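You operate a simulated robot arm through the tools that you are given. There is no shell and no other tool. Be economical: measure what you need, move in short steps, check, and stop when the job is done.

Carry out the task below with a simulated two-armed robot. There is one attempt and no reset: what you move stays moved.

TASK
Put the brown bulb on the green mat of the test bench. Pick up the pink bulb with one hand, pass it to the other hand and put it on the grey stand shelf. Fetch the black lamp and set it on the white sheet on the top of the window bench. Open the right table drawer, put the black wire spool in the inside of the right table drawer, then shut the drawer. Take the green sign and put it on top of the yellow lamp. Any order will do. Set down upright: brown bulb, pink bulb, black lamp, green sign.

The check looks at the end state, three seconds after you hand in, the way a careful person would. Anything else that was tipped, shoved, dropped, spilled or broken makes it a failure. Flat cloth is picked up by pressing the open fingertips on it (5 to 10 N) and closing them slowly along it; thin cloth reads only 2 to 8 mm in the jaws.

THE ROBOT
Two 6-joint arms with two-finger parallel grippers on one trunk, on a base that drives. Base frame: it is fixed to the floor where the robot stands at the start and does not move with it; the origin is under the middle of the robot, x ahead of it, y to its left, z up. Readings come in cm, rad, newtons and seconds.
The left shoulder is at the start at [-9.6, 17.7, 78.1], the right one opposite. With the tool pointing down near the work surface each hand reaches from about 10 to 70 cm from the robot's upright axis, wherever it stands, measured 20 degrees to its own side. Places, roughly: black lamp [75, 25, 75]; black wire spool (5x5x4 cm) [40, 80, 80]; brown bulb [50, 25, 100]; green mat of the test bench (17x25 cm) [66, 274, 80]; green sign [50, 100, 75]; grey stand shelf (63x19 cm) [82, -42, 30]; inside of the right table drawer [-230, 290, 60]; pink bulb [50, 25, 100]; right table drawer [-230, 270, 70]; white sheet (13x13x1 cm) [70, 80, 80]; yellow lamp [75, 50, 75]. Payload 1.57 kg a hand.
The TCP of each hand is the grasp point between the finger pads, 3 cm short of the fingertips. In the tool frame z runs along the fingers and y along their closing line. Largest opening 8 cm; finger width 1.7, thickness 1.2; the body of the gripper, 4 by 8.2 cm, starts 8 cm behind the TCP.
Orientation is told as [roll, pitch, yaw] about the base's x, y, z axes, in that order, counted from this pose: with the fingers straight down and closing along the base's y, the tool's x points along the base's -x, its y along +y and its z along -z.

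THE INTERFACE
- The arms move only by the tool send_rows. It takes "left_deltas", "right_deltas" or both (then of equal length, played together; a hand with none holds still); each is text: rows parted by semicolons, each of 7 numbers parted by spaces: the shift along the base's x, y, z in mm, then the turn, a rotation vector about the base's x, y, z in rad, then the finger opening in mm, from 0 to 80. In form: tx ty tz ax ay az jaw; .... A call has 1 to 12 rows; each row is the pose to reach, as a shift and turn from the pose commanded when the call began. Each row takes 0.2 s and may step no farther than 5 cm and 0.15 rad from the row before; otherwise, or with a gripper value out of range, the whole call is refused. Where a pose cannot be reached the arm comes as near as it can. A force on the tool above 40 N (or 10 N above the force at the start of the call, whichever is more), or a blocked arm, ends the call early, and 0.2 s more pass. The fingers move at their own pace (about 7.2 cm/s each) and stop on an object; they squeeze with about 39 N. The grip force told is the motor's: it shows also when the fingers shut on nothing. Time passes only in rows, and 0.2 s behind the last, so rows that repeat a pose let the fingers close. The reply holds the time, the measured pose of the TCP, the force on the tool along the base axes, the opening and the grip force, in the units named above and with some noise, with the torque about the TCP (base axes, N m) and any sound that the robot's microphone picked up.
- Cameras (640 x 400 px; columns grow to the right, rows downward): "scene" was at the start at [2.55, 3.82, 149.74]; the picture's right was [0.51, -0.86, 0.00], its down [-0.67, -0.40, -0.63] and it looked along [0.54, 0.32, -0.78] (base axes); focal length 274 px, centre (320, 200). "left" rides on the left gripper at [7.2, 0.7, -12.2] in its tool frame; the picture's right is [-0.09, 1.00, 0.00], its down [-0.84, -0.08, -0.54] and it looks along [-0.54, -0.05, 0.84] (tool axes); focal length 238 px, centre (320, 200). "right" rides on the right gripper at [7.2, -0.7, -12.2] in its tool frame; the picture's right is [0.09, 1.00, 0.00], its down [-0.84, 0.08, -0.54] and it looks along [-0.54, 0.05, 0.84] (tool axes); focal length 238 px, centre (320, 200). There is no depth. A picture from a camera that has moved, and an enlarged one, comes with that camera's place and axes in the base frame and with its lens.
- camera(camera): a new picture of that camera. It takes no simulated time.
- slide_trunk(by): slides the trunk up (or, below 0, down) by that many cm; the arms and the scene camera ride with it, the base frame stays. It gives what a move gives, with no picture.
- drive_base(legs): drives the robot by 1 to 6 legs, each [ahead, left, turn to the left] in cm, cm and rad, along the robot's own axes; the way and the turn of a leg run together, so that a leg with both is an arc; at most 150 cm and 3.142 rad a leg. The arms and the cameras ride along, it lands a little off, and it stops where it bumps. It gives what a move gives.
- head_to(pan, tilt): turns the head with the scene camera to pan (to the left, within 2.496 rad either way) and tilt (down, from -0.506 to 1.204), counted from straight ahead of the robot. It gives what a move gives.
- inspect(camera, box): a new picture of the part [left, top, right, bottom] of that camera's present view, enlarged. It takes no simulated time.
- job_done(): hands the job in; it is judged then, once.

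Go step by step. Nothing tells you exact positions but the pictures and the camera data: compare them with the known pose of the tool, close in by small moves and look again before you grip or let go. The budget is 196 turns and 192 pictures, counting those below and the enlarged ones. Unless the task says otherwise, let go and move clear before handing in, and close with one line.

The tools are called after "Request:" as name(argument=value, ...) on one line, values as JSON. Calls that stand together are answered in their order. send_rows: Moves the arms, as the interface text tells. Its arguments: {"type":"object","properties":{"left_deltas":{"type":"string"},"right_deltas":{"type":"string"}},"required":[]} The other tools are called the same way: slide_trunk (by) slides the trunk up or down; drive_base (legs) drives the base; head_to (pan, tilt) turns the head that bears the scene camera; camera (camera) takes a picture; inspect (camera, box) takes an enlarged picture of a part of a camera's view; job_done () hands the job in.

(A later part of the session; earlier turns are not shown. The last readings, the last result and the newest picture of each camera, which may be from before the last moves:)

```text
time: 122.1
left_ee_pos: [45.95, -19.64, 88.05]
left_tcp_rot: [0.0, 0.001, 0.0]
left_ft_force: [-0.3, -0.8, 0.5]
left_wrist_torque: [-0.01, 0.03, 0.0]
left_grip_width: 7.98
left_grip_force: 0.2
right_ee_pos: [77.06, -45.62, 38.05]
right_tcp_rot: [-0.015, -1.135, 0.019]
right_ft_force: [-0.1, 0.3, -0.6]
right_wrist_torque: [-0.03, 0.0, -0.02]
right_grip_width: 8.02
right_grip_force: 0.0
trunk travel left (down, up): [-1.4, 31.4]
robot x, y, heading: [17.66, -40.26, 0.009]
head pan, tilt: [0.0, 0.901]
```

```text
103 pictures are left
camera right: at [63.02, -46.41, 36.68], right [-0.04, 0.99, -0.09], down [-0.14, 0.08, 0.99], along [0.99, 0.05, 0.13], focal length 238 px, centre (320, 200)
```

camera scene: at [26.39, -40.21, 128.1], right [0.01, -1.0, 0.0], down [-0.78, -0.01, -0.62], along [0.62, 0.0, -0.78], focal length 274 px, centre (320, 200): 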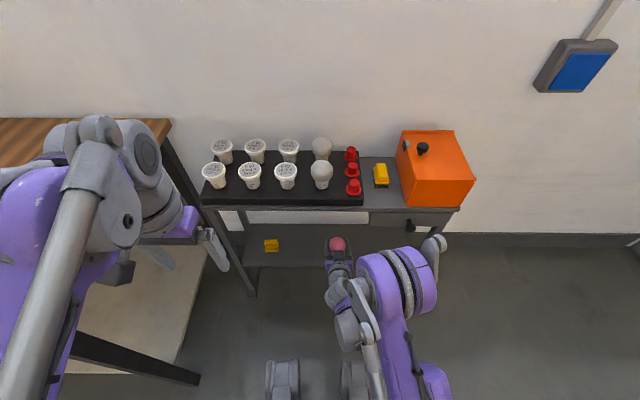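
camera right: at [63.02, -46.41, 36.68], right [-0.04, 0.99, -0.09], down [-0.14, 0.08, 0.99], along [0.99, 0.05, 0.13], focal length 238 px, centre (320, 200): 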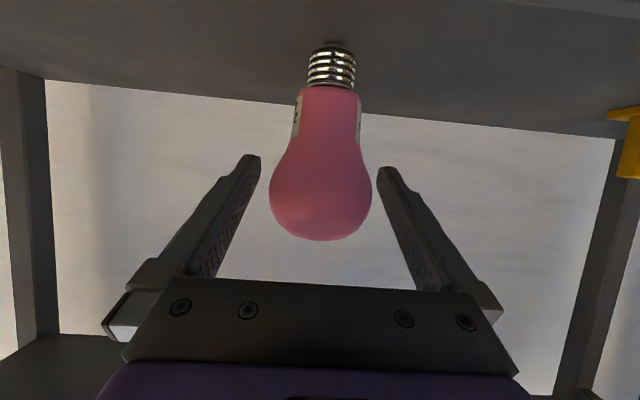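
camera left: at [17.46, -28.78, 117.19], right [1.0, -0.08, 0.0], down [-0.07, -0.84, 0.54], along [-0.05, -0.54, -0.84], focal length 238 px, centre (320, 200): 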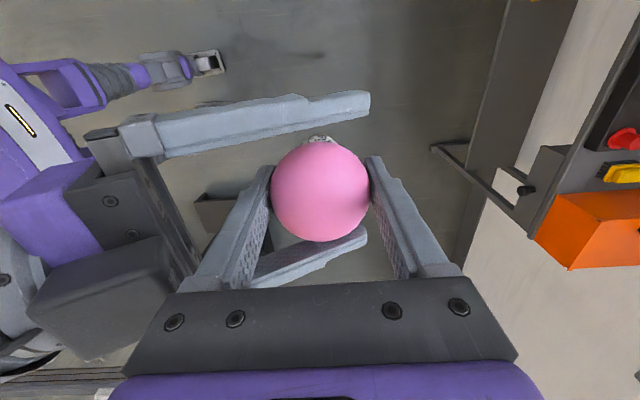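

Request:
send_rows(right_deltas="-25 0 8 0 0 0 80; -55 0 18 0 0 0 80; -90 0 28 0 0 0 80; -120 0 35 0 0 0 80; -150 0 40 0 0 0 80")

Request:
drive_base(legs=[[-45, 0, 0]])

Request:
camera(camera="right")

Request:
head_to(pan=0, tilt=0.6)

Request:
camera(camera="scene")

```text
time: 123.3
left_ee_pos: [45.96, -19.67, 87.98]
left_tcp_rot: [0.001, 0.002, -0.001]
left_ft_force: [-1.1, 0.5, 0.4]
left_wrist_torque: [0.0, 0.04, 0.0]
left_grip_width: 8.03
left_grip_force: 0.0
right_ee_pos: [69.83, -43.29, 45.19]
right_tcp_rot: [-0.018, -1.135, 0.016]
right_ft_force: [0.5, -0.6, 0.1]
right_wrist_torque: [0.02, 0.01, 0.01]
right_grip_width: 8.01
right_grip_force: 0.0
right hand out of reach, approached as far as the arm can: row 2, 3, 4, 5
trunk travel left (down, up): [-1.4, 31.4]
robot x, y, heading: [17.79, -40.15, 0.01]
head pan, tilt: [0.0, 0.901]
```

```text
time: 126.0
left_ee_pos: [1.45, -19.86, 88.07]
left_tcp_rot: [0.0, 0.002, -0.008]
left_ft_force: [-0.4, 0.6, -0.4]
left_wrist_torque: [0.02, -0.09, 0.0]
left_grip_width: 7.99
left_grip_force: 0.1
right_ee_pos: [25.13, -43.94, 45.16]
right_tcp_rot: [-0.017, -1.133, 0.009]
right_ft_force: [1.6, -0.1, -0.4]
right_wrist_torque: [-0.03, -0.01, 0.02]
right_grip_width: 8.01
right_grip_force: 0.0
trunk travel left (down, up): [-1.4, 31.4]
robot x, y, heading: [-26.66, -40.09, -0.0]
head pan, tilt: [0.0, 0.901]
```

```text
102 pictures are left
camera right: at [10.96, -44.52, 43.85], right [-0.03, 1.0, -0.09], down [-0.14, 0.09, 0.99], along [0.99, 0.04, 0.13], focal length 238 px, centre (320, 200)
```

right: 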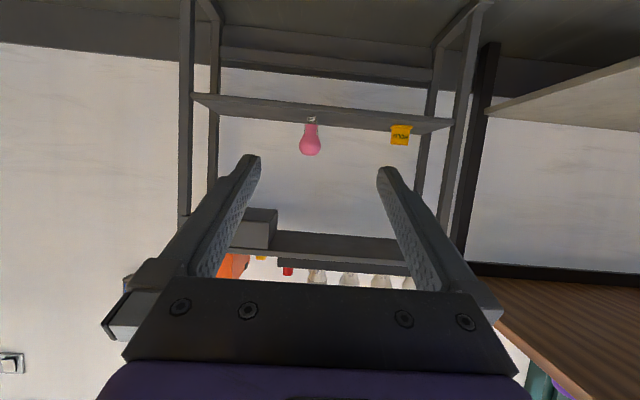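

```text
time: 126.8
left_ee_pos: [1.31, -20.02, 87.98]
left_tcp_rot: [0.0, 0.001, -0.01]
left_ft_force: [0.0, 0.0, -0.3]
left_wrist_torque: [0.0, 0.01, 0.0]
left_grip_width: 8.0
left_grip_force: 0.1
right_ee_pos: [25.17, -44.0, 45.21]
right_tcp_rot: [-0.016, -1.132, 0.007]
right_ft_force: [0.1, 0.1, 0.7]
right_wrist_torque: [0.01, -0.01, 0.0]
right_grip_width: 8.04
right_grip_force: 0.0
trunk travel left (down, up): [-1.4, 31.4]
robot x, y, heading: [-26.65, -40.58, -0.004]
head pan, tilt: [0.0, 0.6]
```

```text
101 pictures are left
camera scene: at [-17.08, -40.42, 130.57], right [0.0, -1.0, 0.0], down [-0.57, 0.0, -0.82], along [0.82, 0.0, -0.57], focal length 274 px, centre (320, 200)
```

scene: 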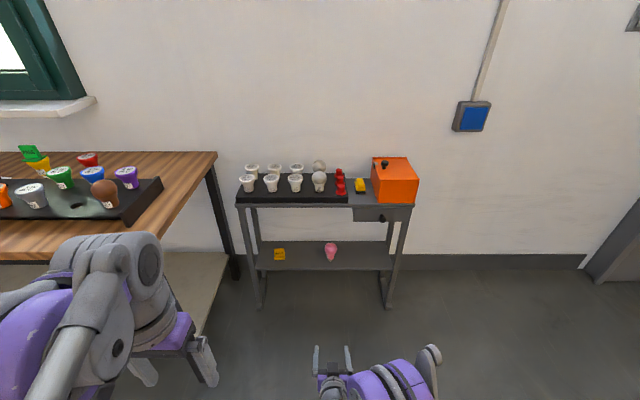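

The pink bulb stands upright on the shelf. I'll bring the right arm back up to its carrying pose.

Request:
send_rows(right_deltas="10 0 40 0 0 0 80; 10 0 80 0 0 0 80; 10 0 120 0 0 0 80; 0 0 160 0 0 0 80; -10 -10 200 0 0 0 80; -30 -20 240 0 0 0 80; -50 -35 280 0 0 0 80; -80 -50 315 0 0 0 80; -115 -65 340 0 0 0 80; -145 -80 360 0 0 0 80; -168 -90 368 0 0 0 80")

Request:
send_rows(right_deltas="-5 0 10 0 0.1 0 80; -10 0 20 0 0.2 0 80; -15 0 30 0 0.3 0 80; -20 0 40 0 0.4 0 80; -25 0 50 0 0.5 0 80; -30 0 60 0 0.6 0 80; -35 0 70 0 0.7 0 80; -40 0 80 0 0.8 0 80; -45 0 90 0 0.9 0 80; -50 0 100 0 1.02 0 80; -50 0 110 0 1.134 0 80")

Request:
slide_trunk(by=27)

```text
time: 129.2
left_ee_pos: [1.4, -19.93, 88.06]
left_tcp_rot: [-0.002, 0.0, -0.008]
left_ft_force: [-0.7, -0.2, 0.4]
left_wrist_torque: [-0.02, 0.0, 0.0]
left_grip_width: 7.99
left_grip_force: 0.0
right_ee_pos: [8.2, -53.11, 82.21]
right_tcp_rot: [-0.015, -1.132, 0.006]
right_ft_force: [0.2, 0.5, -0.2]
right_wrist_torque: [-0.01, -0.01, 0.02]
right_grip_width: 7.98
right_grip_force: 0.2
trunk travel left (down, up): [-1.4, 31.4]
robot x, y, heading: [-26.68, -40.18, -0.003]
head pan, tilt: [0.0, 0.6]
```

```text
time: 131.6
left_ee_pos: [1.4, -19.98, 87.97]
left_tcp_rot: [0.0, 0.002, -0.009]
left_ft_force: [1.1, 0.6, 0.0]
left_wrist_torque: [0.01, 0.01, 0.01]
left_grip_width: 8.0
left_grip_force: 0.1
right_ee_pos: [3.16, -52.84, 92.94]
right_tcp_rot: [-0.012, 0.003, 0.002]
right_ft_force: [-0.3, -0.3, 0.1]
right_wrist_torque: [-0.01, 0.0, -0.04]
right_grip_width: 8.01
right_grip_force: 0.0
trunk travel left (down, up): [-1.4, 31.4]
robot x, y, heading: [-26.47, -40.27, -0.005]
head pan, tilt: [0.0, 0.6]
```

```text
time: 134.3
left_ee_pos: [1.37, -19.97, 114.96]
left_tcp_rot: [0.0, 0.0, -0.009]
left_ft_force: [0.1, 0.3, 0.5]
left_wrist_torque: [0.01, -0.01, -0.02]
left_grip_width: 8.0
left_grip_force: 0.0
right_ee_pos: [3.11, -53.08, 119.99]
right_tcp_rot: [-0.01, 0.002, 0.004]
right_ft_force: [-0.1, 0.5, 1.2]
right_wrist_torque: [0.0, 0.0, 0.01]
right_grip_width: 7.99
right_grip_force: 0.0
trunk travel left (down, up): [-28.4, 4.4]
robot x, y, heading: [-26.42, -40.36, -0.004]
head pan, tilt: [0.0, 0.6]
```

Next: the brown bulb with the right hand and the spool with the left, from one spot at about (4.5, 45).

Request:
drive_base(legs=[[0, 85, 0], [31, 0, 0]])

Request:
camera(camera="right")

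Request:
camera(camera="left")

```text
time: 144.0
left_ee_pos: [32.06, 66.73, 115.05]
left_tcp_rot: [-0.001, 0.002, 0.001]
left_ft_force: [1.2, -0.1, 0.8]
left_wrist_torque: [-0.01, 0.02, -0.01]
left_grip_width: 7.98
left_grip_force: 0.1
right_ee_pos: [34.28, 33.88, 120.01]
right_tcp_rot: [-0.009, 0.001, 0.016]
right_ft_force: [-0.7, 0.0, -0.1]
right_wrist_torque: [0.02, 0.03, -0.03]
right_grip_width: 7.98
right_grip_force: 0.1
trunk travel left (down, up): [-28.4, 4.4]
robot x, y, heading: [4.01, 45.77, 0.011]
head pan, tilt: [0.0, 0.6]
```

```text
100 pictures are left
camera right: at [27.15, 33.2, 132.18], right [-0.11, 0.99, -0.01], down [0.84, 0.1, 0.54], along [0.54, 0.05, -0.84], focal length 238 px, centre (320, 200)
```

right: 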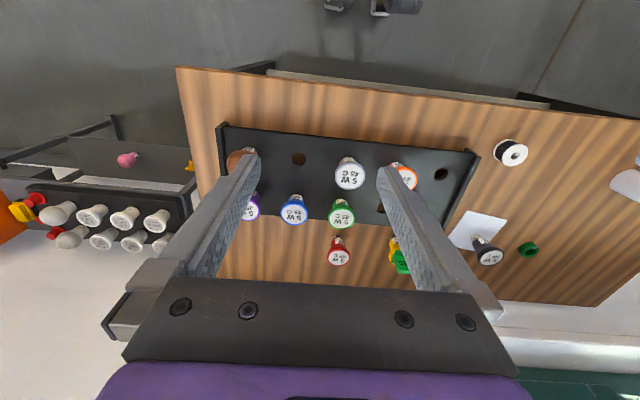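

```text
99 pictures are left
camera left: at [24.84, 67.49, 127.15], right [0.09, 1.0, 0.0], down [0.84, -0.08, 0.54], along [0.54, -0.05, -0.84], focal length 238 px, centre (320, 200)
```

left: 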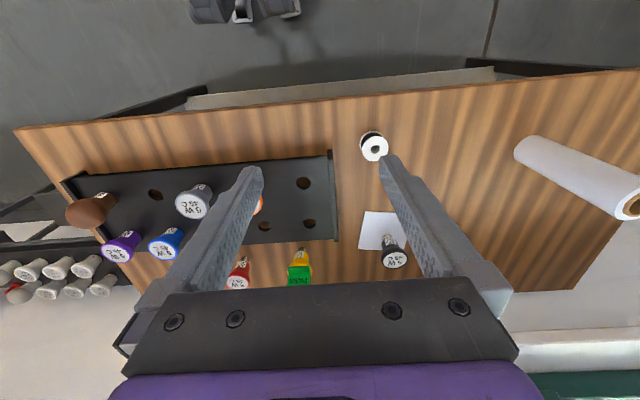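

Request:
send_rows(right_deltas="32 -35 -20 0.01 0 -0.016 80; 64 -70 -50 0.01 0 -0.016 80; 96 -105 -80 0.01 0 -0.016 80; 128 -132 -110 0.01 0 -0.016 80; 131 -139 -150 0.01 0 -0.016 80; 131 -139 -170 0.01 0 -0.016 80", left_deltas="20 20 -20 0 0 0 80; 40 40 -50 0 0 0 80; 60 60 -80 0 0 0 80; 80 80 -110 0 0 0 80; 91 92 -140 0 0 0 80; 91 92 -150 0 0 0 80")

Request:
camera(camera="right")

Request:
camera(camera="left")

```text
refused: row 1 steps farther than a row can; nothing moved
```

```text
98 pictures are left
camera right: at [27.15, 33.2, 132.18], right [-0.11, 0.99, -0.01], down [0.84, 0.1, 0.54], along [0.54, 0.05, -0.84], focal length 238 px, centre (320, 200)
```

right: 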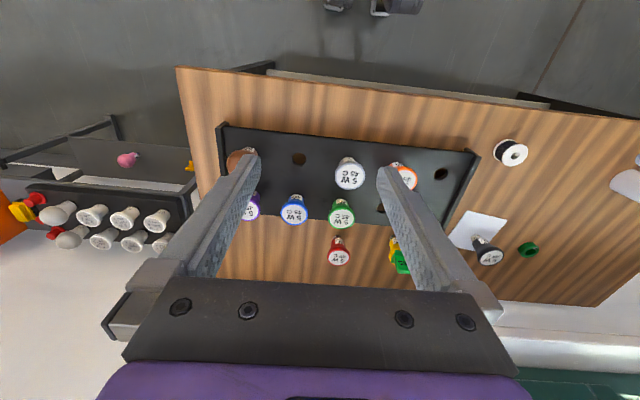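

```text
97 pictures are left
camera left: at [24.84, 67.49, 127.15], right [0.09, 1.0, 0.0], down [0.84, -0.08, 0.54], along [0.54, -0.05, -0.84], focal length 238 px, centre (320, 200)
```

left: 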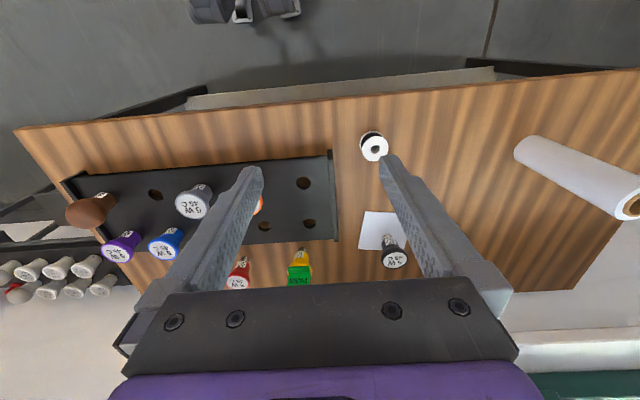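

Request:
send_rows(right_deltas="24 -25 -20 0.01 0 -0.016 80; 48 -50 -45 0.01 0 -0.016 80; 72 -75 -70 0.01 0 -0.016 80; 96 -100 -95 0.01 0 -0.016 80; 115 -125 -120 0.01 0 -0.016 80; 131 -139 -150 0.01 0 -0.016 80; 131 -139 -170 0.01 0 -0.016 80", left_deltas="15 15 -20 0 0 0 80; 30 30 -45 0 0 0 80; 45 45 -70 0 0 0 80; 60 60 -95 0 0 0 80; 75 75 -120 0 0 0 80; 91 92 -140 0 0 0 80; 91 92 -150 0 0 0 80")

Request:
camera(camera="right")

Request:
camera(camera="left")

```text
time: 145.6
left_ee_pos: [41.0, 75.96, 100.11]
left_tcp_rot: [0.0, 0.0, 0.002]
left_ft_force: [0.6, -0.3, -0.6]
left_wrist_torque: [0.03, 0.02, -0.01]
left_grip_width: 8.01
left_grip_force: 0.1
right_ee_pos: [47.11, 19.79, 102.77]
right_tcp_rot: [0.0, 0.0, 0.0]
right_ft_force: [-0.8, 0.5, -0.5]
right_wrist_torque: [0.0, 0.02, 0.03]
right_grip_width: 7.99
right_grip_force: 0.0
trunk travel left (down, up): [-28.4, 4.4]
robot x, y, heading: [4.43, 45.97, 0.013]
head pan, tilt: [0.0, 0.6]
```

```text
96 pictures are left
camera right: at [39.93, 19.12, 115.1], right [-0.09, 1.0, 0.0], down [0.84, 0.08, 0.54], along [0.54, 0.05, -0.84], focal length 238 px, centre (320, 200)
```

right: 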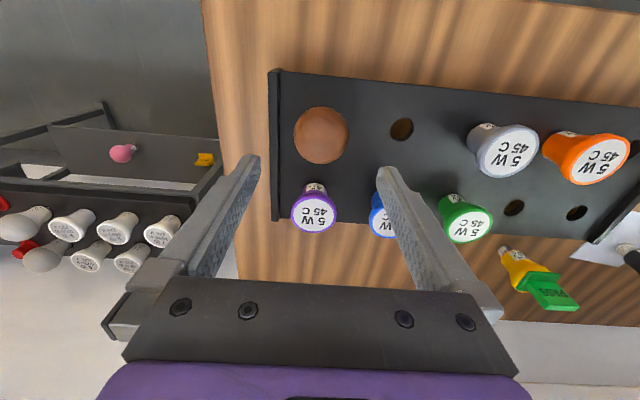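

```text
95 pictures are left
camera left: at [33.74, 76.56, 112.23], right [0.09, 1.0, 0.0], down [0.84, -0.07, 0.54], along [0.54, -0.05, -0.84], focal length 238 px, centre (320, 200)
```

left: 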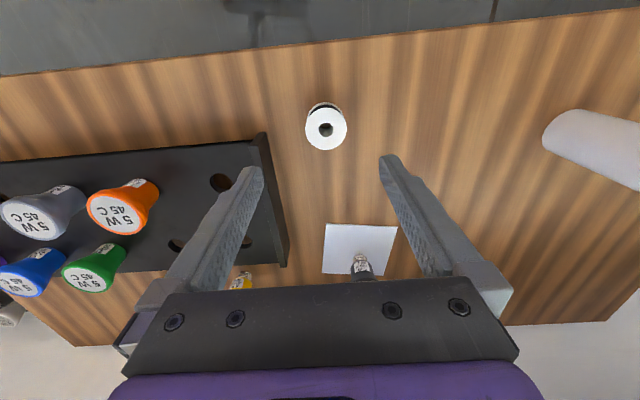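

Brown globe at (47.9, 19.9, 89.8); spool centre at (41.6, 76.4). I'll descend with the jaws at 70 mm, clear of the tray ends.

Request:
send_rows(right_deltas="8 1 -35 0 0 0 70; 8 1 -70 0 0 0 70; 8 1 -105 0 0 0 70; 8 1 -130 0 0 0 70; 8 1 -130 0 0 0 70", left_deltas="6 4 -35 0 0 0 70; 6 4 -70 0 0 0 70; 6 4 -105 0 0 0 70; 6 4 -130 0 0 0 70; 6 4 -140 0 0 0 70")

Request:
camera(camera="right")

Request:
camera(camera="left")

```text
time: 146.8
left_ee_pos: [41.66, 76.43, 85.83]
left_tcp_rot: [0.0, 0.003, 0.002]
left_ft_force: [-0.2, 0.0, 0.1]
left_wrist_torque: [0.0, 0.0, 0.01]
left_grip_width: 7.0
left_grip_force: 0.1
right_ee_pos: [48.12, 19.96, 89.98]
right_tcp_rot: [0.001, 0.003, 0.0]
right_ft_force: [-0.1, 0.3, 0.0]
right_wrist_torque: [0.02, -0.03, -0.04]
right_grip_width: 6.99
right_grip_force: 0.2
trunk travel left (down, up): [-28.4, 4.4]
robot x, y, heading: [4.06, 46.15, 0.011]
head pan, tilt: [0.0, 0.6]
```

```text
94 pictures are left
camera right: at [40.98, 19.38, 102.24], right [-0.09, 1.0, 0.0], down [0.84, 0.08, 0.54], along [0.54, 0.05, -0.84], focal length 238 px, centre (320, 200)
```

right: 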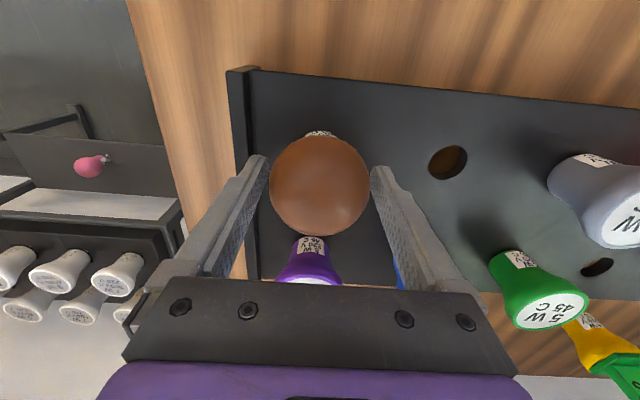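

```text
93 pictures are left
camera left: at [34.4, 77.01, 98.06], right [0.09, 1.0, 0.0], down [0.84, -0.08, 0.54], along [0.54, -0.05, -0.84], focal length 238 px, centre (320, 200)
```

left: 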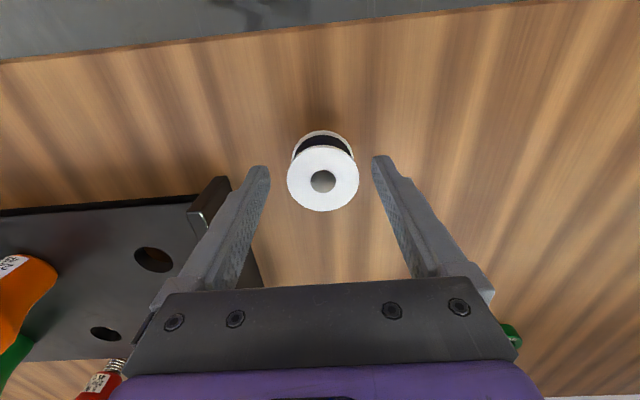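

Brown is centred. The spool's top is a bit lower than thought (~83.5), so left goes down 18 mm more; then both close.

Request:
send_rows(right_deltas="0 0 0 0 0 0 70; 0 0 0 0 0 0 70; 0 0 0 0 0 0 60; 0 0 0 0 0 0 50; 0 0 0 0 0 0 45; 0 0 0 0 0 0 45; 0 0 0 0 0 0 45", left_deltas="3 -1 -10 0 0 0 70; 3 -1 -18 0 0 0 70; 3 -1 -18 0 0 0 60; 3 -1 -18 0 0 0 48; 3 -1 -18 0 0 0 38; 3 -1 -18 0 0 0 38; 3 -1 -18 0 0 0 38")

Request:
camera(camera="left")

```text
time: 148.4
left_ee_pos: [42.19, 76.65, 84.13]
left_tcp_rot: [-0.002, 0.0, 0.002]
left_ft_force: [0.6, -0.5, -0.8]
left_wrist_torque: [0.03, 0.02, 0.0]
left_grip_width: 4.88
left_grip_force: 38.7
right_ee_pos: [48.22, 20.11, 89.95]
right_tcp_rot: [0.001, 0.003, 0.001]
right_ft_force: [0.1, 0.0, 0.3]
right_wrist_torque: [0.01, 0.03, -0.02]
right_grip_width: 5.78
right_grip_force: 38.7
trunk travel left (down, up): [-28.4, 4.4]
robot x, y, heading: [4.05, 46.12, 0.013]
head pan, tilt: [0.0, 0.6]
```

```text
92 pictures are left
camera left: at [34.87, 77.13, 96.37], right [0.09, 1.0, 0.0], down [0.84, -0.08, 0.54], along [0.54, -0.05, -0.84], focal length 238 px, centre (320, 200)
```

left: 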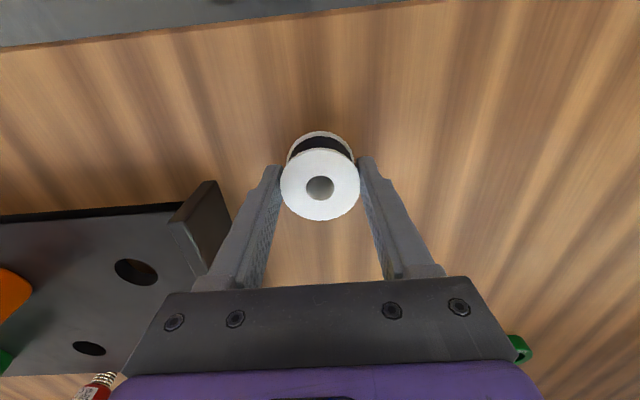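

Both are gripped. Lifting straight up.

Request:
send_rows(right_deltas="0 0 10 0 0 0 45; 0 0 30 0 0 0 45; 0 0 65 0 0 0 45; 0 0 105 0 0 0 45; 0 0 145 0 0 0 45; 0 0 180 0 0 0 45; -30 0 200 0 0 0 45; -60 0 210 0 0 0 45", left_deltas="0 0 10 0 0 0 38; 0 0 30 0 0 0 38; 0 0 65 0 0 0 38; 0 0 105 0 0 0 38; 0 0 145 0 0 0 38; 0 0 180 0 0 0 38; -30 0 210 0 0 0 38; -60 0 230 0 0 0 38")

Request:
camera(camera="right")

Request:
camera(camera="left")

```text
time: 150.2
left_ee_pos: [35.7, 76.28, 107.26]
left_tcp_rot: [0.0, 0.002, 0.004]
left_ft_force: [-0.7, 0.2, -0.9]
left_wrist_torque: [-0.01, -0.01, -0.01]
left_grip_width: 4.86
left_grip_force: 39.2
right_ee_pos: [42.03, 19.92, 110.96]
right_tcp_rot: [0.0, -0.002, 0.001]
right_ft_force: [-0.1, -0.3, -0.4]
right_wrist_torque: [0.01, 0.0, 0.0]
right_grip_width: 5.79
right_grip_force: 39.6
trunk travel left (down, up): [-28.4, 4.4]
robot x, y, heading: [4.49, 46.25, 0.01]
head pan, tilt: [0.0, 0.6]
```

```text
91 pictures are left
camera right: at [34.8, 19.26, 123.15], right [-0.09, 1.0, 0.0], down [0.84, 0.08, 0.54], along [0.54, 0.05, -0.84], focal length 238 px, centre (320, 200)
```

right: 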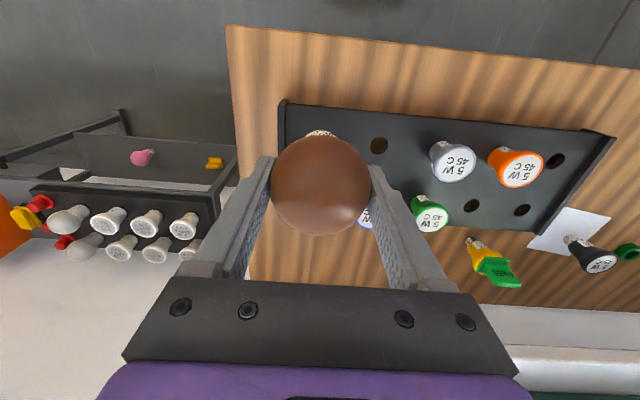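

```text
90 pictures are left
camera left: at [28.47, 76.86, 119.38], right [0.09, 1.0, 0.0], down [0.84, -0.07, 0.54], along [0.54, -0.05, -0.84], focal length 238 px, centre (320, 200)
```

left: 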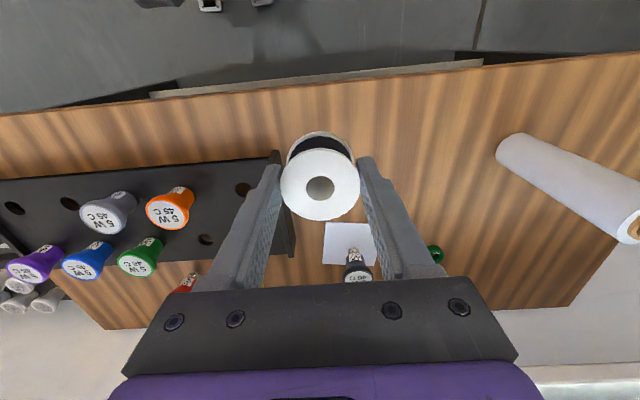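

Both objects are secure. Now I'll drive to the test bench: back up, turn left, and go around the end of the window bench.

Request:
drive_base(legs=[[-36, 0, 0], [0, 0, 1.56], [140, 0, 0]])

Request:
head_to(pan=-0.3, tilt=0.6)

Request:
camera(camera="scene")

```text
time: 162.8
left_ee_pos: [-62.83, 214.77, 107.17]
left_tcp_rot: [0.0, 0.0, 1.571]
left_ft_force: [0.8, 0.3, -1.2]
left_wrist_torque: [0.0, -0.02, -0.01]
left_grip_width: 4.85
left_grip_force: 38.9
right_ee_pos: [-6.42, 220.98, 110.76]
right_tcp_rot: [-0.001, 0.001, 1.566]
right_ft_force: [0.0, 0.9, 0.1]
right_wrist_torque: [0.0, 0.0, 0.01]
right_grip_width: 5.81
right_grip_force: 39.2
trunk travel left (down, up): [-28.4, 4.4]
robot x, y, heading: [-32.48, 182.94, 1.579]
head pan, tilt: [0.0, 0.6]
```

```text
time: 163.6
left_ee_pos: [-62.67, 214.82, 107.16]
left_tcp_rot: [-0.002, 0.002, 1.571]
left_ft_force: [-0.7, -0.6, -1.7]
left_wrist_torque: [0.0, -0.02, 0.04]
left_grip_width: 4.84
left_grip_force: 39.2
right_ee_pos: [-6.42, 220.9, 110.87]
right_tcp_rot: [-0.001, 0.001, 1.569]
right_ft_force: [-0.4, -0.2, 0.2]
right_wrist_torque: [0.02, 0.02, 0.0]
right_grip_width: 5.78
right_grip_force: 38.6
trunk travel left (down, up): [-28.4, 4.4]
robot x, y, heading: [-32.76, 182.9, 1.581]
head pan, tilt: [-0.3, 0.6]
```

```text
89 pictures are left
camera scene: at [-30.15, 187.18, 158.4], right [0.96, -0.29, 0.0], down [-0.16, -0.54, -0.83], along [0.24, 0.79, -0.56], focal length 274 px, centre (320, 200)
```

scene: 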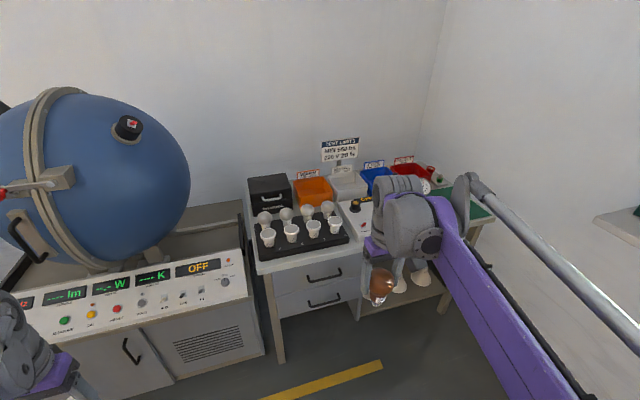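

Request:
drive_base(legs=[[0, -74, 0]])

Request:
camera(camera="scene")

Request:
camera(camera="right")

```text
time: 170.4
left_ee_pos: [10.65, 215.34, 107.12]
left_tcp_rot: [0.0, 0.001, 1.565]
left_ft_force: [0.3, -0.4, -0.3]
left_wrist_torque: [0.02, -0.01, 0.05]
left_grip_width: 4.84
left_grip_force: 38.8
right_ee_pos: [66.88, 221.09, 110.86]
right_tcp_rot: [0.0, 0.003, 1.564]
right_ft_force: [-0.8, 0.6, -0.1]
right_wrist_torque: [-0.03, 0.0, 0.01]
right_grip_width: 5.75
right_grip_force: 39.2
trunk travel left (down, up): [-28.4, 4.4]
robot x, y, heading: [40.85, 183.29, 1.575]
head pan, tilt: [-0.3, 0.6]
```

```text
88 pictures are left
camera scene: at [43.12, 187.53, 158.4], right [0.96, -0.29, 0.0], down [-0.17, -0.54, -0.83], along [0.24, 0.79, -0.56], focal length 274 px, centre (320, 200)
```

scene: 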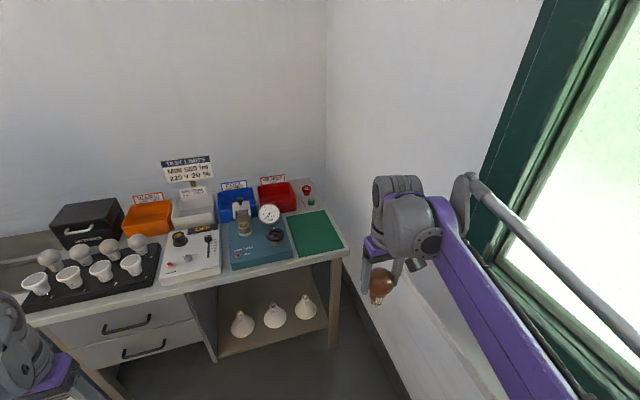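

```text
87 pictures are left
camera right: at [67.54, 214.01, 123.1], right [-1.0, -0.09, 0.0], down [-0.07, 0.84, 0.54], along [-0.05, 0.54, -0.84], focal length 238 px, centre (320, 200)
```

right: 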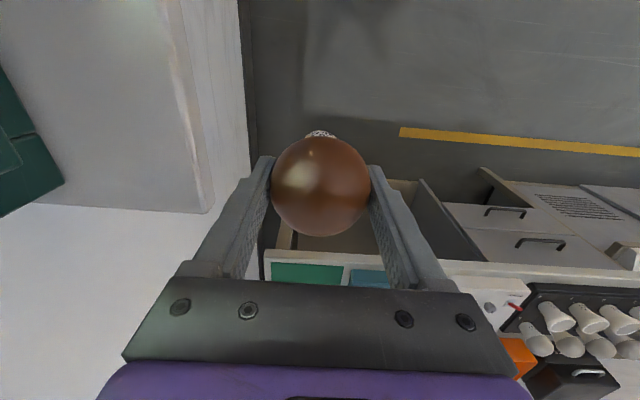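

The mat centre is at about (67, 274). I'll drive ahead 35 cm.

Request:
drive_base(legs=[[35, 0, 0]])

Request:
camera(camera="right")

Request:
camera(camera="scene")

```text
time: 172.6
left_ee_pos: [10.39, 247.86, 107.11]
left_tcp_rot: [0.0, 0.001, 1.566]
left_ft_force: [0.1, 0.6, -1.3]
left_wrist_torque: [-0.01, 0.0, 0.0]
left_grip_width: 4.83
left_grip_force: 38.7
right_ee_pos: [66.83, 253.97, 110.82]
right_tcp_rot: [0.0, 0.002, 1.565]
right_ft_force: [-0.2, -0.1, -0.5]
right_wrist_torque: [0.0, 0.02, 0.02]
right_grip_width: 5.77
right_grip_force: 39.6
trunk travel left (down, up): [-28.4, 4.4]
robot x, y, heading: [40.01, 216.06, 1.579]
head pan, tilt: [-0.3, 0.6]
```

```text
86 pictures are left
camera right: at [67.38, 246.82, 123.09], right [-1.0, -0.09, 0.0], down [-0.07, 0.84, 0.54], along [-0.05, 0.54, -0.84], focal length 238 px, centre (320, 200)
```

right: 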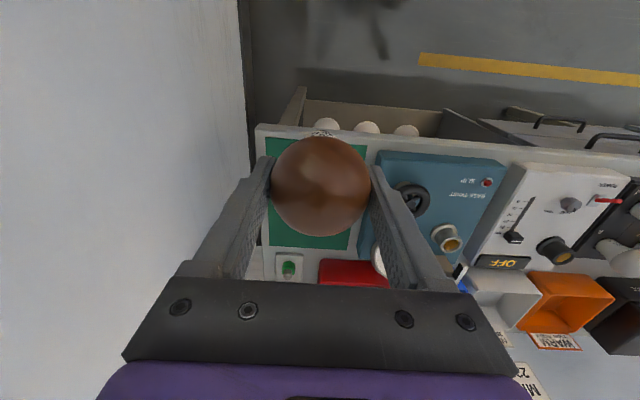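

```text
85 pictures are left
camera scene: at [43.0, 220.33, 158.39], right [0.96, -0.29, 0.0], down [-0.16, -0.54, -0.83], along [0.24, 0.79, -0.56], focal length 274 px, centre (320, 200)
```

scene: 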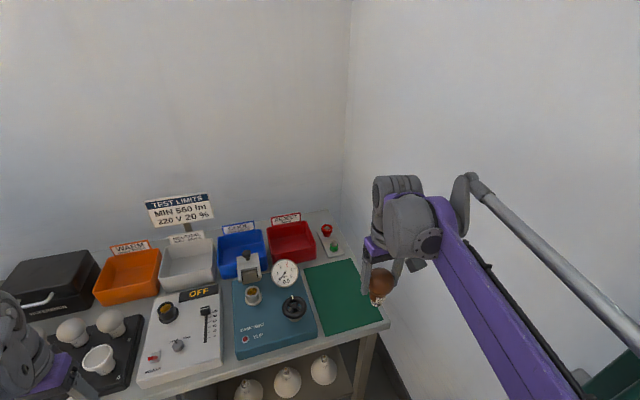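

The mat spans about x 56–77, y 262–289. I'll lower the brown bulb toward (66.5, 271).

Request:
send_rows(right_deltas="0 30 -35 0 0 0 45; 0 60 -70 0 0 0 45; 0 90 -105 0 0 0 45; 0 120 -140 0 0 0 45; 0 150 -160 0 0 0 45; 0 170 -170 0 0 0 45; 0 170 -180 0 0 0 45")

Request:
camera(camera="right")

Request:
inspect(camera="scene", box=[240, 200, 460, 360])

```text
time: 174.2
left_ee_pos: [10.48, 248.04, 107.07]
left_tcp_rot: [0.001, 0.002, 1.567]
left_ft_force: [-0.3, 0.3, -1.2]
left_wrist_torque: [0.02, 0.0, 0.01]
left_grip_width: 4.85
left_grip_force: 38.5
right_ee_pos: [66.71, 271.14, 92.95]
right_tcp_rot: [0.001, 0.002, 1.566]
right_ft_force: [0.0, 0.9, -0.7]
right_wrist_torque: [0.0, 0.01, -0.01]
right_grip_width: 5.77
right_grip_force: 38.2
trunk travel left (down, up): [-28.4, 4.4]
robot x, y, heading: [40.57, 216.31, 1.571]
head pan, tilt: [-0.3, 0.6]
```

```text
84 pictures are left
camera right: at [67.26, 263.97, 105.23], right [-1.0, -0.09, 0.0], down [-0.07, 0.84, 0.54], along [-0.05, 0.54, -0.84], focal length 238 px, centre (320, 200)
```

right: 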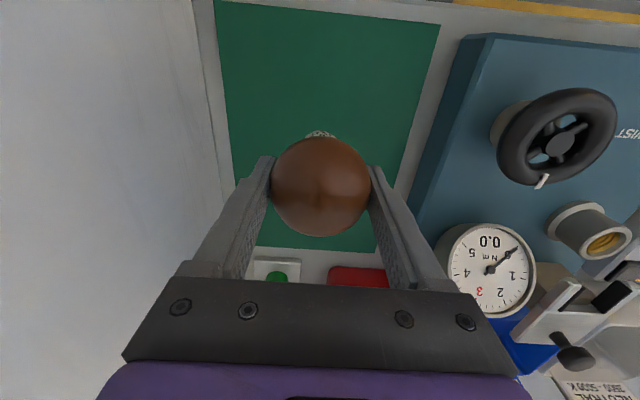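

```text
2.50 times, centred on (350, 280) of scene
camera zoom: at [43.0, 220.31, 158.4], right [0.96, -0.29, 0.0], down [-0.16, -0.54, -0.83], along [0.24, 0.79, -0.56], focal length 685 px, centre (245, 0)
```

zoom: 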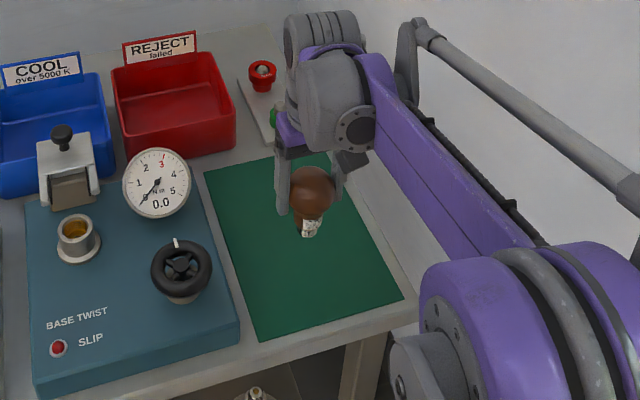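

Request:
send_rows(right_deltas="0 0 -12 0 0 0 45; 0 0 -24 0 0 0 45; 0 0 -34 0 0 0 45; 0 0 -34 0 0 0 45")

Request:
inspect(camera="scene", box=[320, 250, 400, 310])

```text
time: 175.2
left_ee_pos: [10.51, 248.04, 107.15]
left_tcp_rot: [0.0, 0.001, 1.568]
left_ft_force: [0.2, 0.0, -1.5]
left_wrist_torque: [0.0, -0.03, -0.01]
left_grip_width: 4.83
left_grip_force: 39.1
right_ee_pos: [66.82, 271.0, 89.42]
right_tcp_rot: [0.0, 0.002, 1.563]
right_ft_force: [0.7, 0.1, 0.2]
right_wrist_torque: [0.02, -0.04, 0.01]
right_grip_width: 5.8
right_grip_force: 38.4
trunk travel left (down, up): [-28.4, 4.4]
robot x, y, heading: [40.12, 216.23, 1.581]
head pan, tilt: [-0.3, 0.6]
```

```text
6.67 times, centred on (360, 280) of scene
camera zoom: at [42.99, 220.32, 158.4], right [0.96, -0.29, 0.0], down [-0.16, -0.54, -0.83], along [0.24, 0.79, -0.56], focal length 1827 px, centre (53, -333)
```

zoom: 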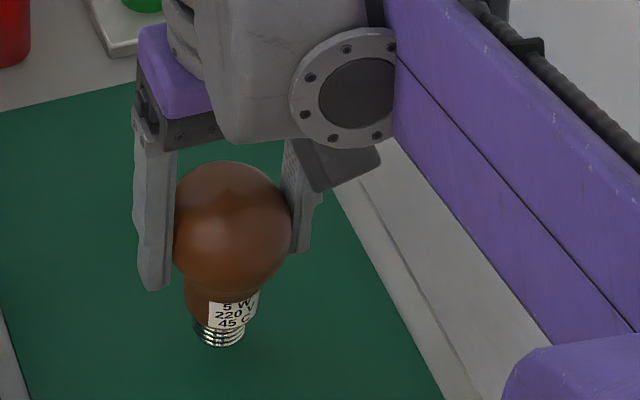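

Request:
send_rows(right_deltas="0 0 -4 0 0 0 45; 0 0 -7 0 0 0 45; 0 0 -7 0 0 0 45")

```text
time: 176.0
left_ee_pos: [10.5, 247.95, 107.17]
left_tcp_rot: [0.001, 0.001, 1.567]
left_ft_force: [-0.5, -0.2, 0.2]
left_wrist_torque: [-0.02, -0.02, 0.02]
left_grip_width: 4.86
left_grip_force: 39.0
right_ee_pos: [66.78, 270.93, 88.71]
right_tcp_rot: [-0.001, 0.002, 1.564]
right_ft_force: [-0.2, -0.2, -0.4]
right_wrist_torque: [0.0, -0.05, 0.01]
right_grip_width: 5.8
right_grip_force: 38.5
trunk travel left (down, up): [-28.4, 4.4]
robot x, y, heading: [40.53, 216.1, 1.575]
head pan, tilt: [-0.3, 0.6]
```

Request:
send_rows(right_deltas="0 0 -3 0 0 0 45; 0 0 -5 0 0 0 45; 0 0 -5 0 0 0 45")

Request:
inspect(camera="scene", box=[320, 250, 400, 310])

```text
time: 176.8
left_ee_pos: [10.27, 247.89, 107.23]
left_tcp_rot: [-0.002, -0.002, 1.566]
left_ft_force: [0.2, -0.5, -0.8]
left_wrist_torque: [-0.01, 0.01, 0.01]
left_grip_width: 4.85
left_grip_force: 38.5
right_ee_pos: [66.82, 270.82, 88.55]
right_tcp_rot: [-0.002, -0.002, 1.564]
right_ft_force: [1.9, 2.5, 39.0]
right_wrist_torque: [0.16, -0.01, 0.02]
right_grip_width: 5.79
right_grip_force: 39.2
trunk travel left (down, up): [-28.4, 4.4]
robot x, y, heading: [40.44, 216.1, 1.575]
head pan, tilt: [-0.3, 0.6]
```

```text
6.67 times, centred on (360, 280) of scene
camera zoom: at [42.83, 219.99, 158.43], right [0.96, -0.29, 0.0], down [-0.16, -0.54, -0.83], along [0.24, 0.79, -0.56], focal length 1827 px, centre (53, -333)
```

zoom: 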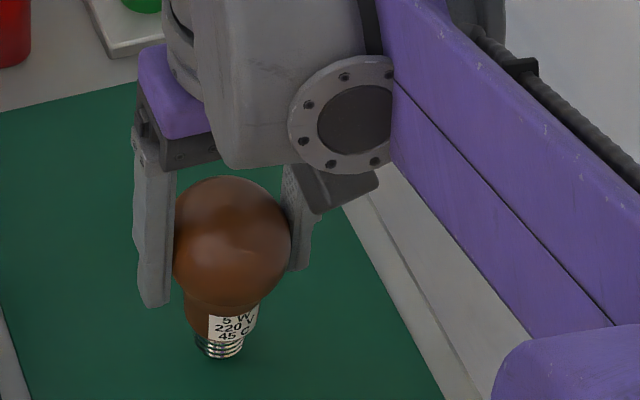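

Firm contact at 88.6. I'll ease up 3 mm and check the force.

Request:
send_rows(right_deltas="0 0 3 0 0 0 45; 0 0 3.5 0 0 0 45; 0 0 3.5 0 0 0 45")

```text
time: 177.6
left_ee_pos: [10.56, 247.97, 107.06]
left_tcp_rot: [0.0, 0.003, 1.568]
left_ft_force: [0.1, 0.0, -0.8]
left_wrist_torque: [-0.01, 0.01, -0.01]
left_grip_width: 4.82
left_grip_force: 38.9
right_ee_pos: [66.75, 270.96, 88.64]
right_tcp_rot: [-0.001, 0.002, 1.564]
right_ft_force: [0.3, -0.3, 0.0]
right_wrist_torque: [0.0, 0.02, -0.01]
right_grip_width: 5.81
right_grip_force: 38.6
trunk travel left (down, up): [-28.4, 4.4]
robot x, y, heading: [40.21, 215.69, 1.57]
head pan, tilt: [-0.3, 0.6]
```

Within a millimetre of touching. I'll lower 1 mm, open slightly, and check that it stands.

Request:
send_rows(right_deltas="0 0 -1 0 0 0 45; 0 0 -1 0 0 0 45; 0 0 -1 0 0 0 60; 0 0 -1 0 0 0 62; 0 0 -1 0 0 0 62; 0 0 -1 0 0 0 62")

Request:
inspect(camera="scene", box=[320, 250, 400, 310])

Request:
camera(camera="right")

```text
time: 179.0
left_ee_pos: [10.49, 247.99, 107.11]
left_tcp_rot: [0.0, 0.002, 1.568]
left_ft_force: [0.4, 0.6, -1.2]
left_wrist_torque: [-0.01, 0.02, 0.03]
left_grip_width: 4.84
left_grip_force: 38.9
right_ee_pos: [66.82, 271.02, 88.58]
right_tcp_rot: [0.0, 0.0, 1.564]
right_ft_force: [0.1, -0.2, 0.2]
right_wrist_torque: [0.0, 0.01, -0.01]
right_grip_width: 6.2
right_grip_force: 0.0
trunk travel left (down, up): [-28.4, 4.4]
robot x, y, heading: [40.36, 216.17, 1.574]
head pan, tilt: [-0.3, 0.6]
```

```text
6.67 times, centred on (360, 280) of scene
camera zoom: at [42.99, 220.33, 158.4], right [0.96, -0.29, 0.0], down [-0.16, -0.54, -0.83], along [0.24, 0.79, -0.56], focal length 1827 px, centre (53, -333)
```

zoom: 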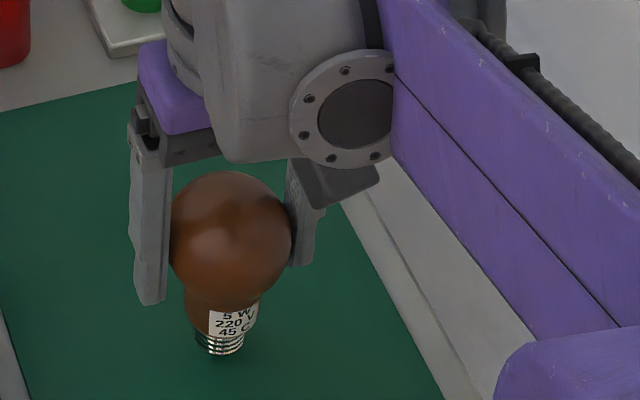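

```text
79 pictures are left
camera right: at [67.42, 263.8, 100.84], right [-1.0, -0.09, 0.0], down [-0.07, 0.84, 0.54], along [-0.05, 0.54, -0.84], focal length 238 px, centre (320, 200)
```

right: 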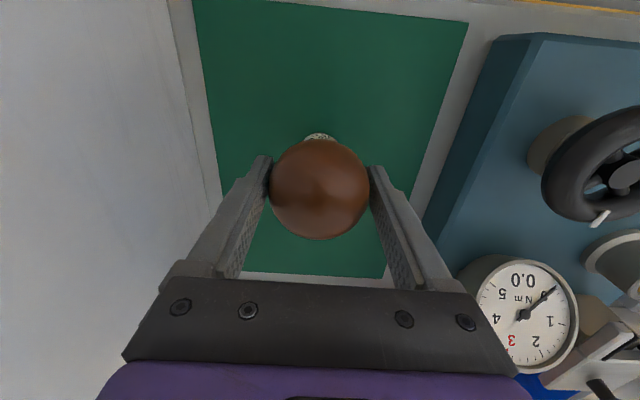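

It stands. Open wider, rise straight up, then retract.

Request:
send_rows(right_deltas="0 0 0 0 0 0 76; 0 0 0 0 0 0 76; 0 0 0 0 0 0 76; 0 0 30 0 0 0 76; 0 0 65 0 0 0 76; 0 0 100 0 0 0 76; 0 -40 130 0 0 0 76; 0 -80 155 0 0 0 76; 0 -120 180 0 0 0 76; 0 -160 200 0 0 0 76; 0 -200 210 0 0 0 76; 0 -240 210 0 0 0 76")

Request:
camera(camera="scene")

Request:
camera(camera="left")

```text
time: 181.6
left_ee_pos: [10.49, 247.92, 107.1]
left_tcp_rot: [0.0, 0.001, 1.566]
left_ft_force: [-0.3, 0.0, -1.2]
left_wrist_torque: [0.0, 0.0, -0.01]
left_grip_width: 4.82
left_grip_force: 38.3
right_ee_pos: [66.99, 246.78, 109.62]
right_tcp_rot: [-0.002, 0.0, 1.564]
right_ft_force: [0.0, -0.4, -0.2]
right_wrist_torque: [0.03, -0.01, 0.0]
right_grip_width: 7.59
right_grip_force: 0.1
trunk travel left (down, up): [-28.4, 4.4]
robot x, y, heading: [40.39, 216.39, 1.57]
head pan, tilt: [-0.3, 0.6]
```

```text
78 pictures are left
camera scene: at [42.96, 220.17, 158.4], right [0.96, -0.29, 0.0], down [-0.16, -0.54, -0.83], along [0.24, 0.79, -0.56], focal length 274 px, centre (320, 200)
```

scene: 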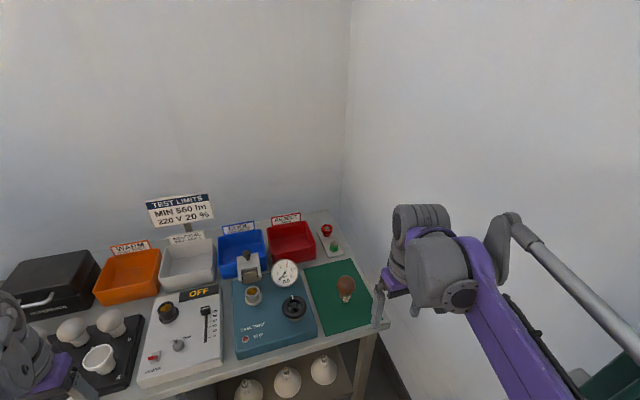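

```text
77 pictures are left
camera left: at [9.71, 240.73, 119.33], right [-1.0, 0.1, 0.0], down [0.08, 0.84, 0.54], along [0.05, 0.54, -0.84], focal length 238 px, centre (320, 200)
```

left: 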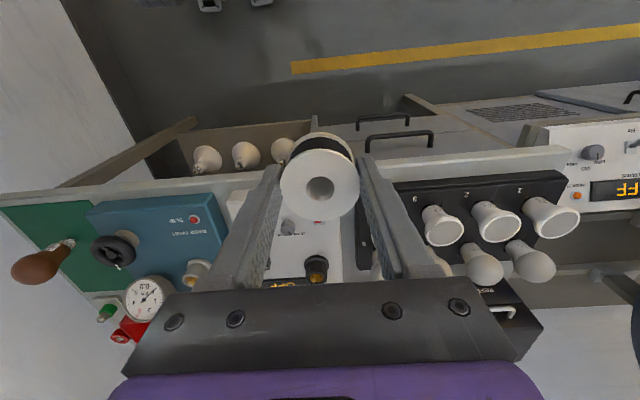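

The brown bulb stands on the mat. Now I'll back off, head left toward the right table, and look for the crates on the way.

Request:
drive_base(legs=[[-28, 0, 0], [0, 100, 0]])

Request:
head_to(pan=0.9, tilt=0.45)

Request:
camera(camera="scene")

```text
time: 192.2
left_ee_pos: [-87.62, 222.14, 107.15]
left_tcp_rot: [0.001, 0.001, 1.53]
left_ft_force: [0.1, -0.1, -0.3]
left_wrist_torque: [0.0, 0.0, 0.01]
left_grip_width: 4.81
left_grip_force: 39.1
right_ee_pos: [-31.23, 219.08, 109.49]
right_tcp_rot: [0.001, 0.003, 1.527]
right_ft_force: [0.2, -1.3, -0.1]
right_wrist_torque: [0.01, 0.01, 0.05]
right_grip_width: 7.63
right_grip_force: 0.0
trunk travel left (down, up): [-28.4, 4.4]
robot x, y, heading: [-58.86, 188.96, 1.536]
head pan, tilt: [-0.3, 0.6]
```

```text
time: 193.6
left_ee_pos: [-87.62, 222.16, 107.1]
left_tcp_rot: [0.0, 0.002, 1.53]
left_ft_force: [0.4, -0.1, -1.3]
left_wrist_torque: [-0.01, 0.02, 0.02]
left_grip_width: 4.82
left_grip_force: 39.3
right_ee_pos: [-31.19, 219.07, 109.55]
right_tcp_rot: [-0.001, 0.002, 1.528]
right_ft_force: [-0.2, -0.3, 0.2]
right_wrist_torque: [-0.01, 0.03, 0.05]
right_grip_width: 7.61
right_grip_force: 0.0
trunk travel left (down, up): [-28.4, 4.4]
robot x, y, heading: [-58.97, 189.11, 1.533]
head pan, tilt: [0.901, 0.45]
```

```text
76 pictures are left
camera scene: at [-66.06, 190.92, 159.75], right [0.65, 0.76, 0.0], down [0.33, -0.28, -0.9], along [-0.69, 0.58, -0.44], focal length 274 px, centre (320, 200)
```

scene: 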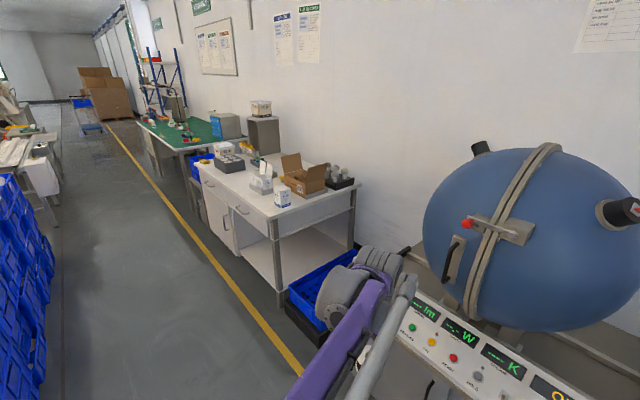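

Request:
inspect(camera="scene", box=[180, 130, 380, 320])

```text
2.11 times, centred on (280, 225) of scene
camera zoom: at [-66.06, 190.92, 159.75], right [0.65, 0.76, 0.0], down [0.33, -0.28, -0.9], along [-0.69, 0.58, -0.44], focal length 577 px, centre (404, 147)
```

zoom: 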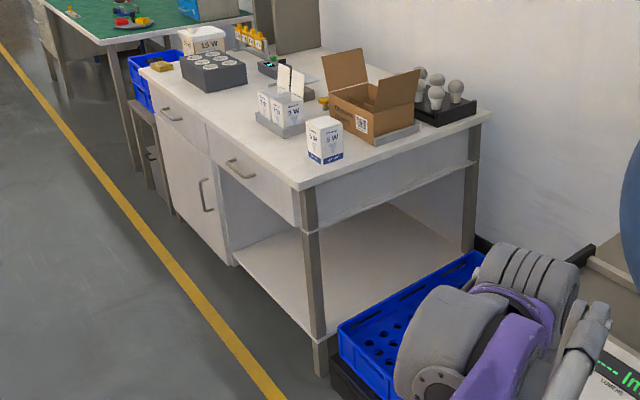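

The right drawer's handle is at about (-229, 257, 70), a horizontal bar on the table front (y≈259). I'll drive there, staying in the aisle.

Request:
drive_base(legs=[[0, 0, 0.037], [0, 100, 0], [0, 81, 0]])

Request:
head_to(pan=0.0, tilt=0.75)

Request:
camera(camera="scene")

Request:
camera(camera="right")

```text
time: 210.1
left_ee_pos: [-268.64, 224.69, 107.2]
left_tcp_rot: [0.0, 0.002, 1.55]
left_ft_force: [-0.4, 0.0, -0.2]
left_wrist_torque: [0.01, -0.03, -0.04]
left_grip_width: 4.83
left_grip_force: 39.0
right_ee_pos: [-211.99, 222.64, 109.54]
right_tcp_rot: [0.001, 0.002, 1.546]
right_ft_force: [0.7, -0.7, 0.8]
right_wrist_torque: [0.02, 0.02, 0.01]
right_grip_width: 7.59
right_grip_force: 0.1
trunk travel left (down, up): [-28.4, 4.4]
robot x, y, heading: [-238.98, 192.33, 1.555]
head pan, tilt: [0.901, 0.45]
```

```text
time: 211.3
left_ee_pos: [-268.55, 224.58, 107.18]
left_tcp_rot: [0.0, 0.002, 1.552]
left_ft_force: [0.2, -0.4, -0.6]
left_wrist_torque: [0.01, 0.02, -0.02]
left_grip_width: 4.82
left_grip_force: 39.1
right_ee_pos: [-212.02, 222.62, 109.42]
right_tcp_rot: [-0.001, 0.002, 1.545]
right_ft_force: [-0.2, 0.9, -0.5]
right_wrist_torque: [0.0, 0.03, -0.03]
right_grip_width: 7.61
right_grip_force: 0.1
trunk travel left (down, up): [-28.4, 4.4]
robot x, y, heading: [-239.02, 192.31, 1.555]
head pan, tilt: [0.0, 0.75]
```

```text
74 pictures are left
camera scene: at [-239.08, 196.31, 157.11], right [1.0, -0.01, 0.0], down [-0.01, -0.68, -0.73], along [0.01, 0.73, -0.68], focal length 274 px, centre (320, 200)
```

scene: 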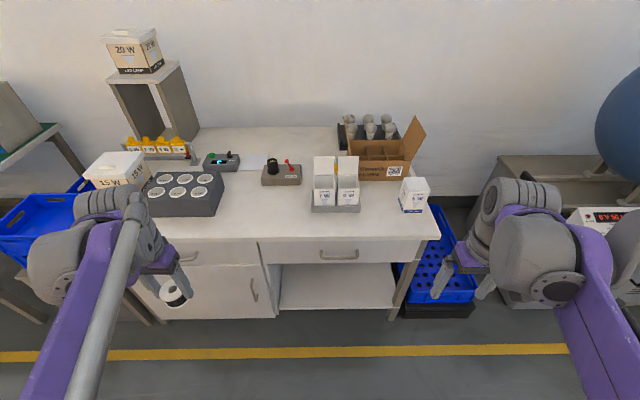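

```text
73 pictures are left
camera right: at [-211.52, 215.45, 121.78], right [-1.0, -0.07, 0.0], down [-0.06, 0.84, 0.54], along [-0.04, 0.54, -0.84], focal length 238 px, centre (320, 200)
```

right: 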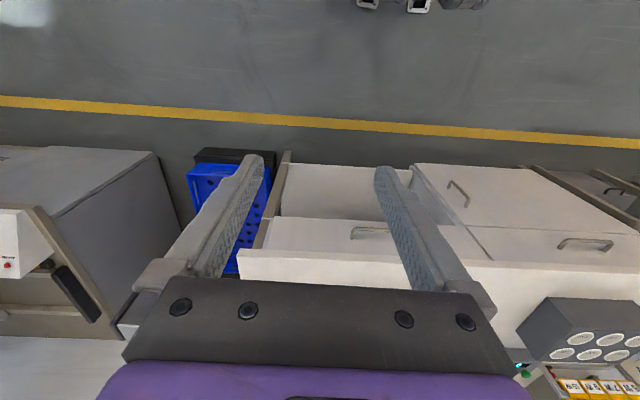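

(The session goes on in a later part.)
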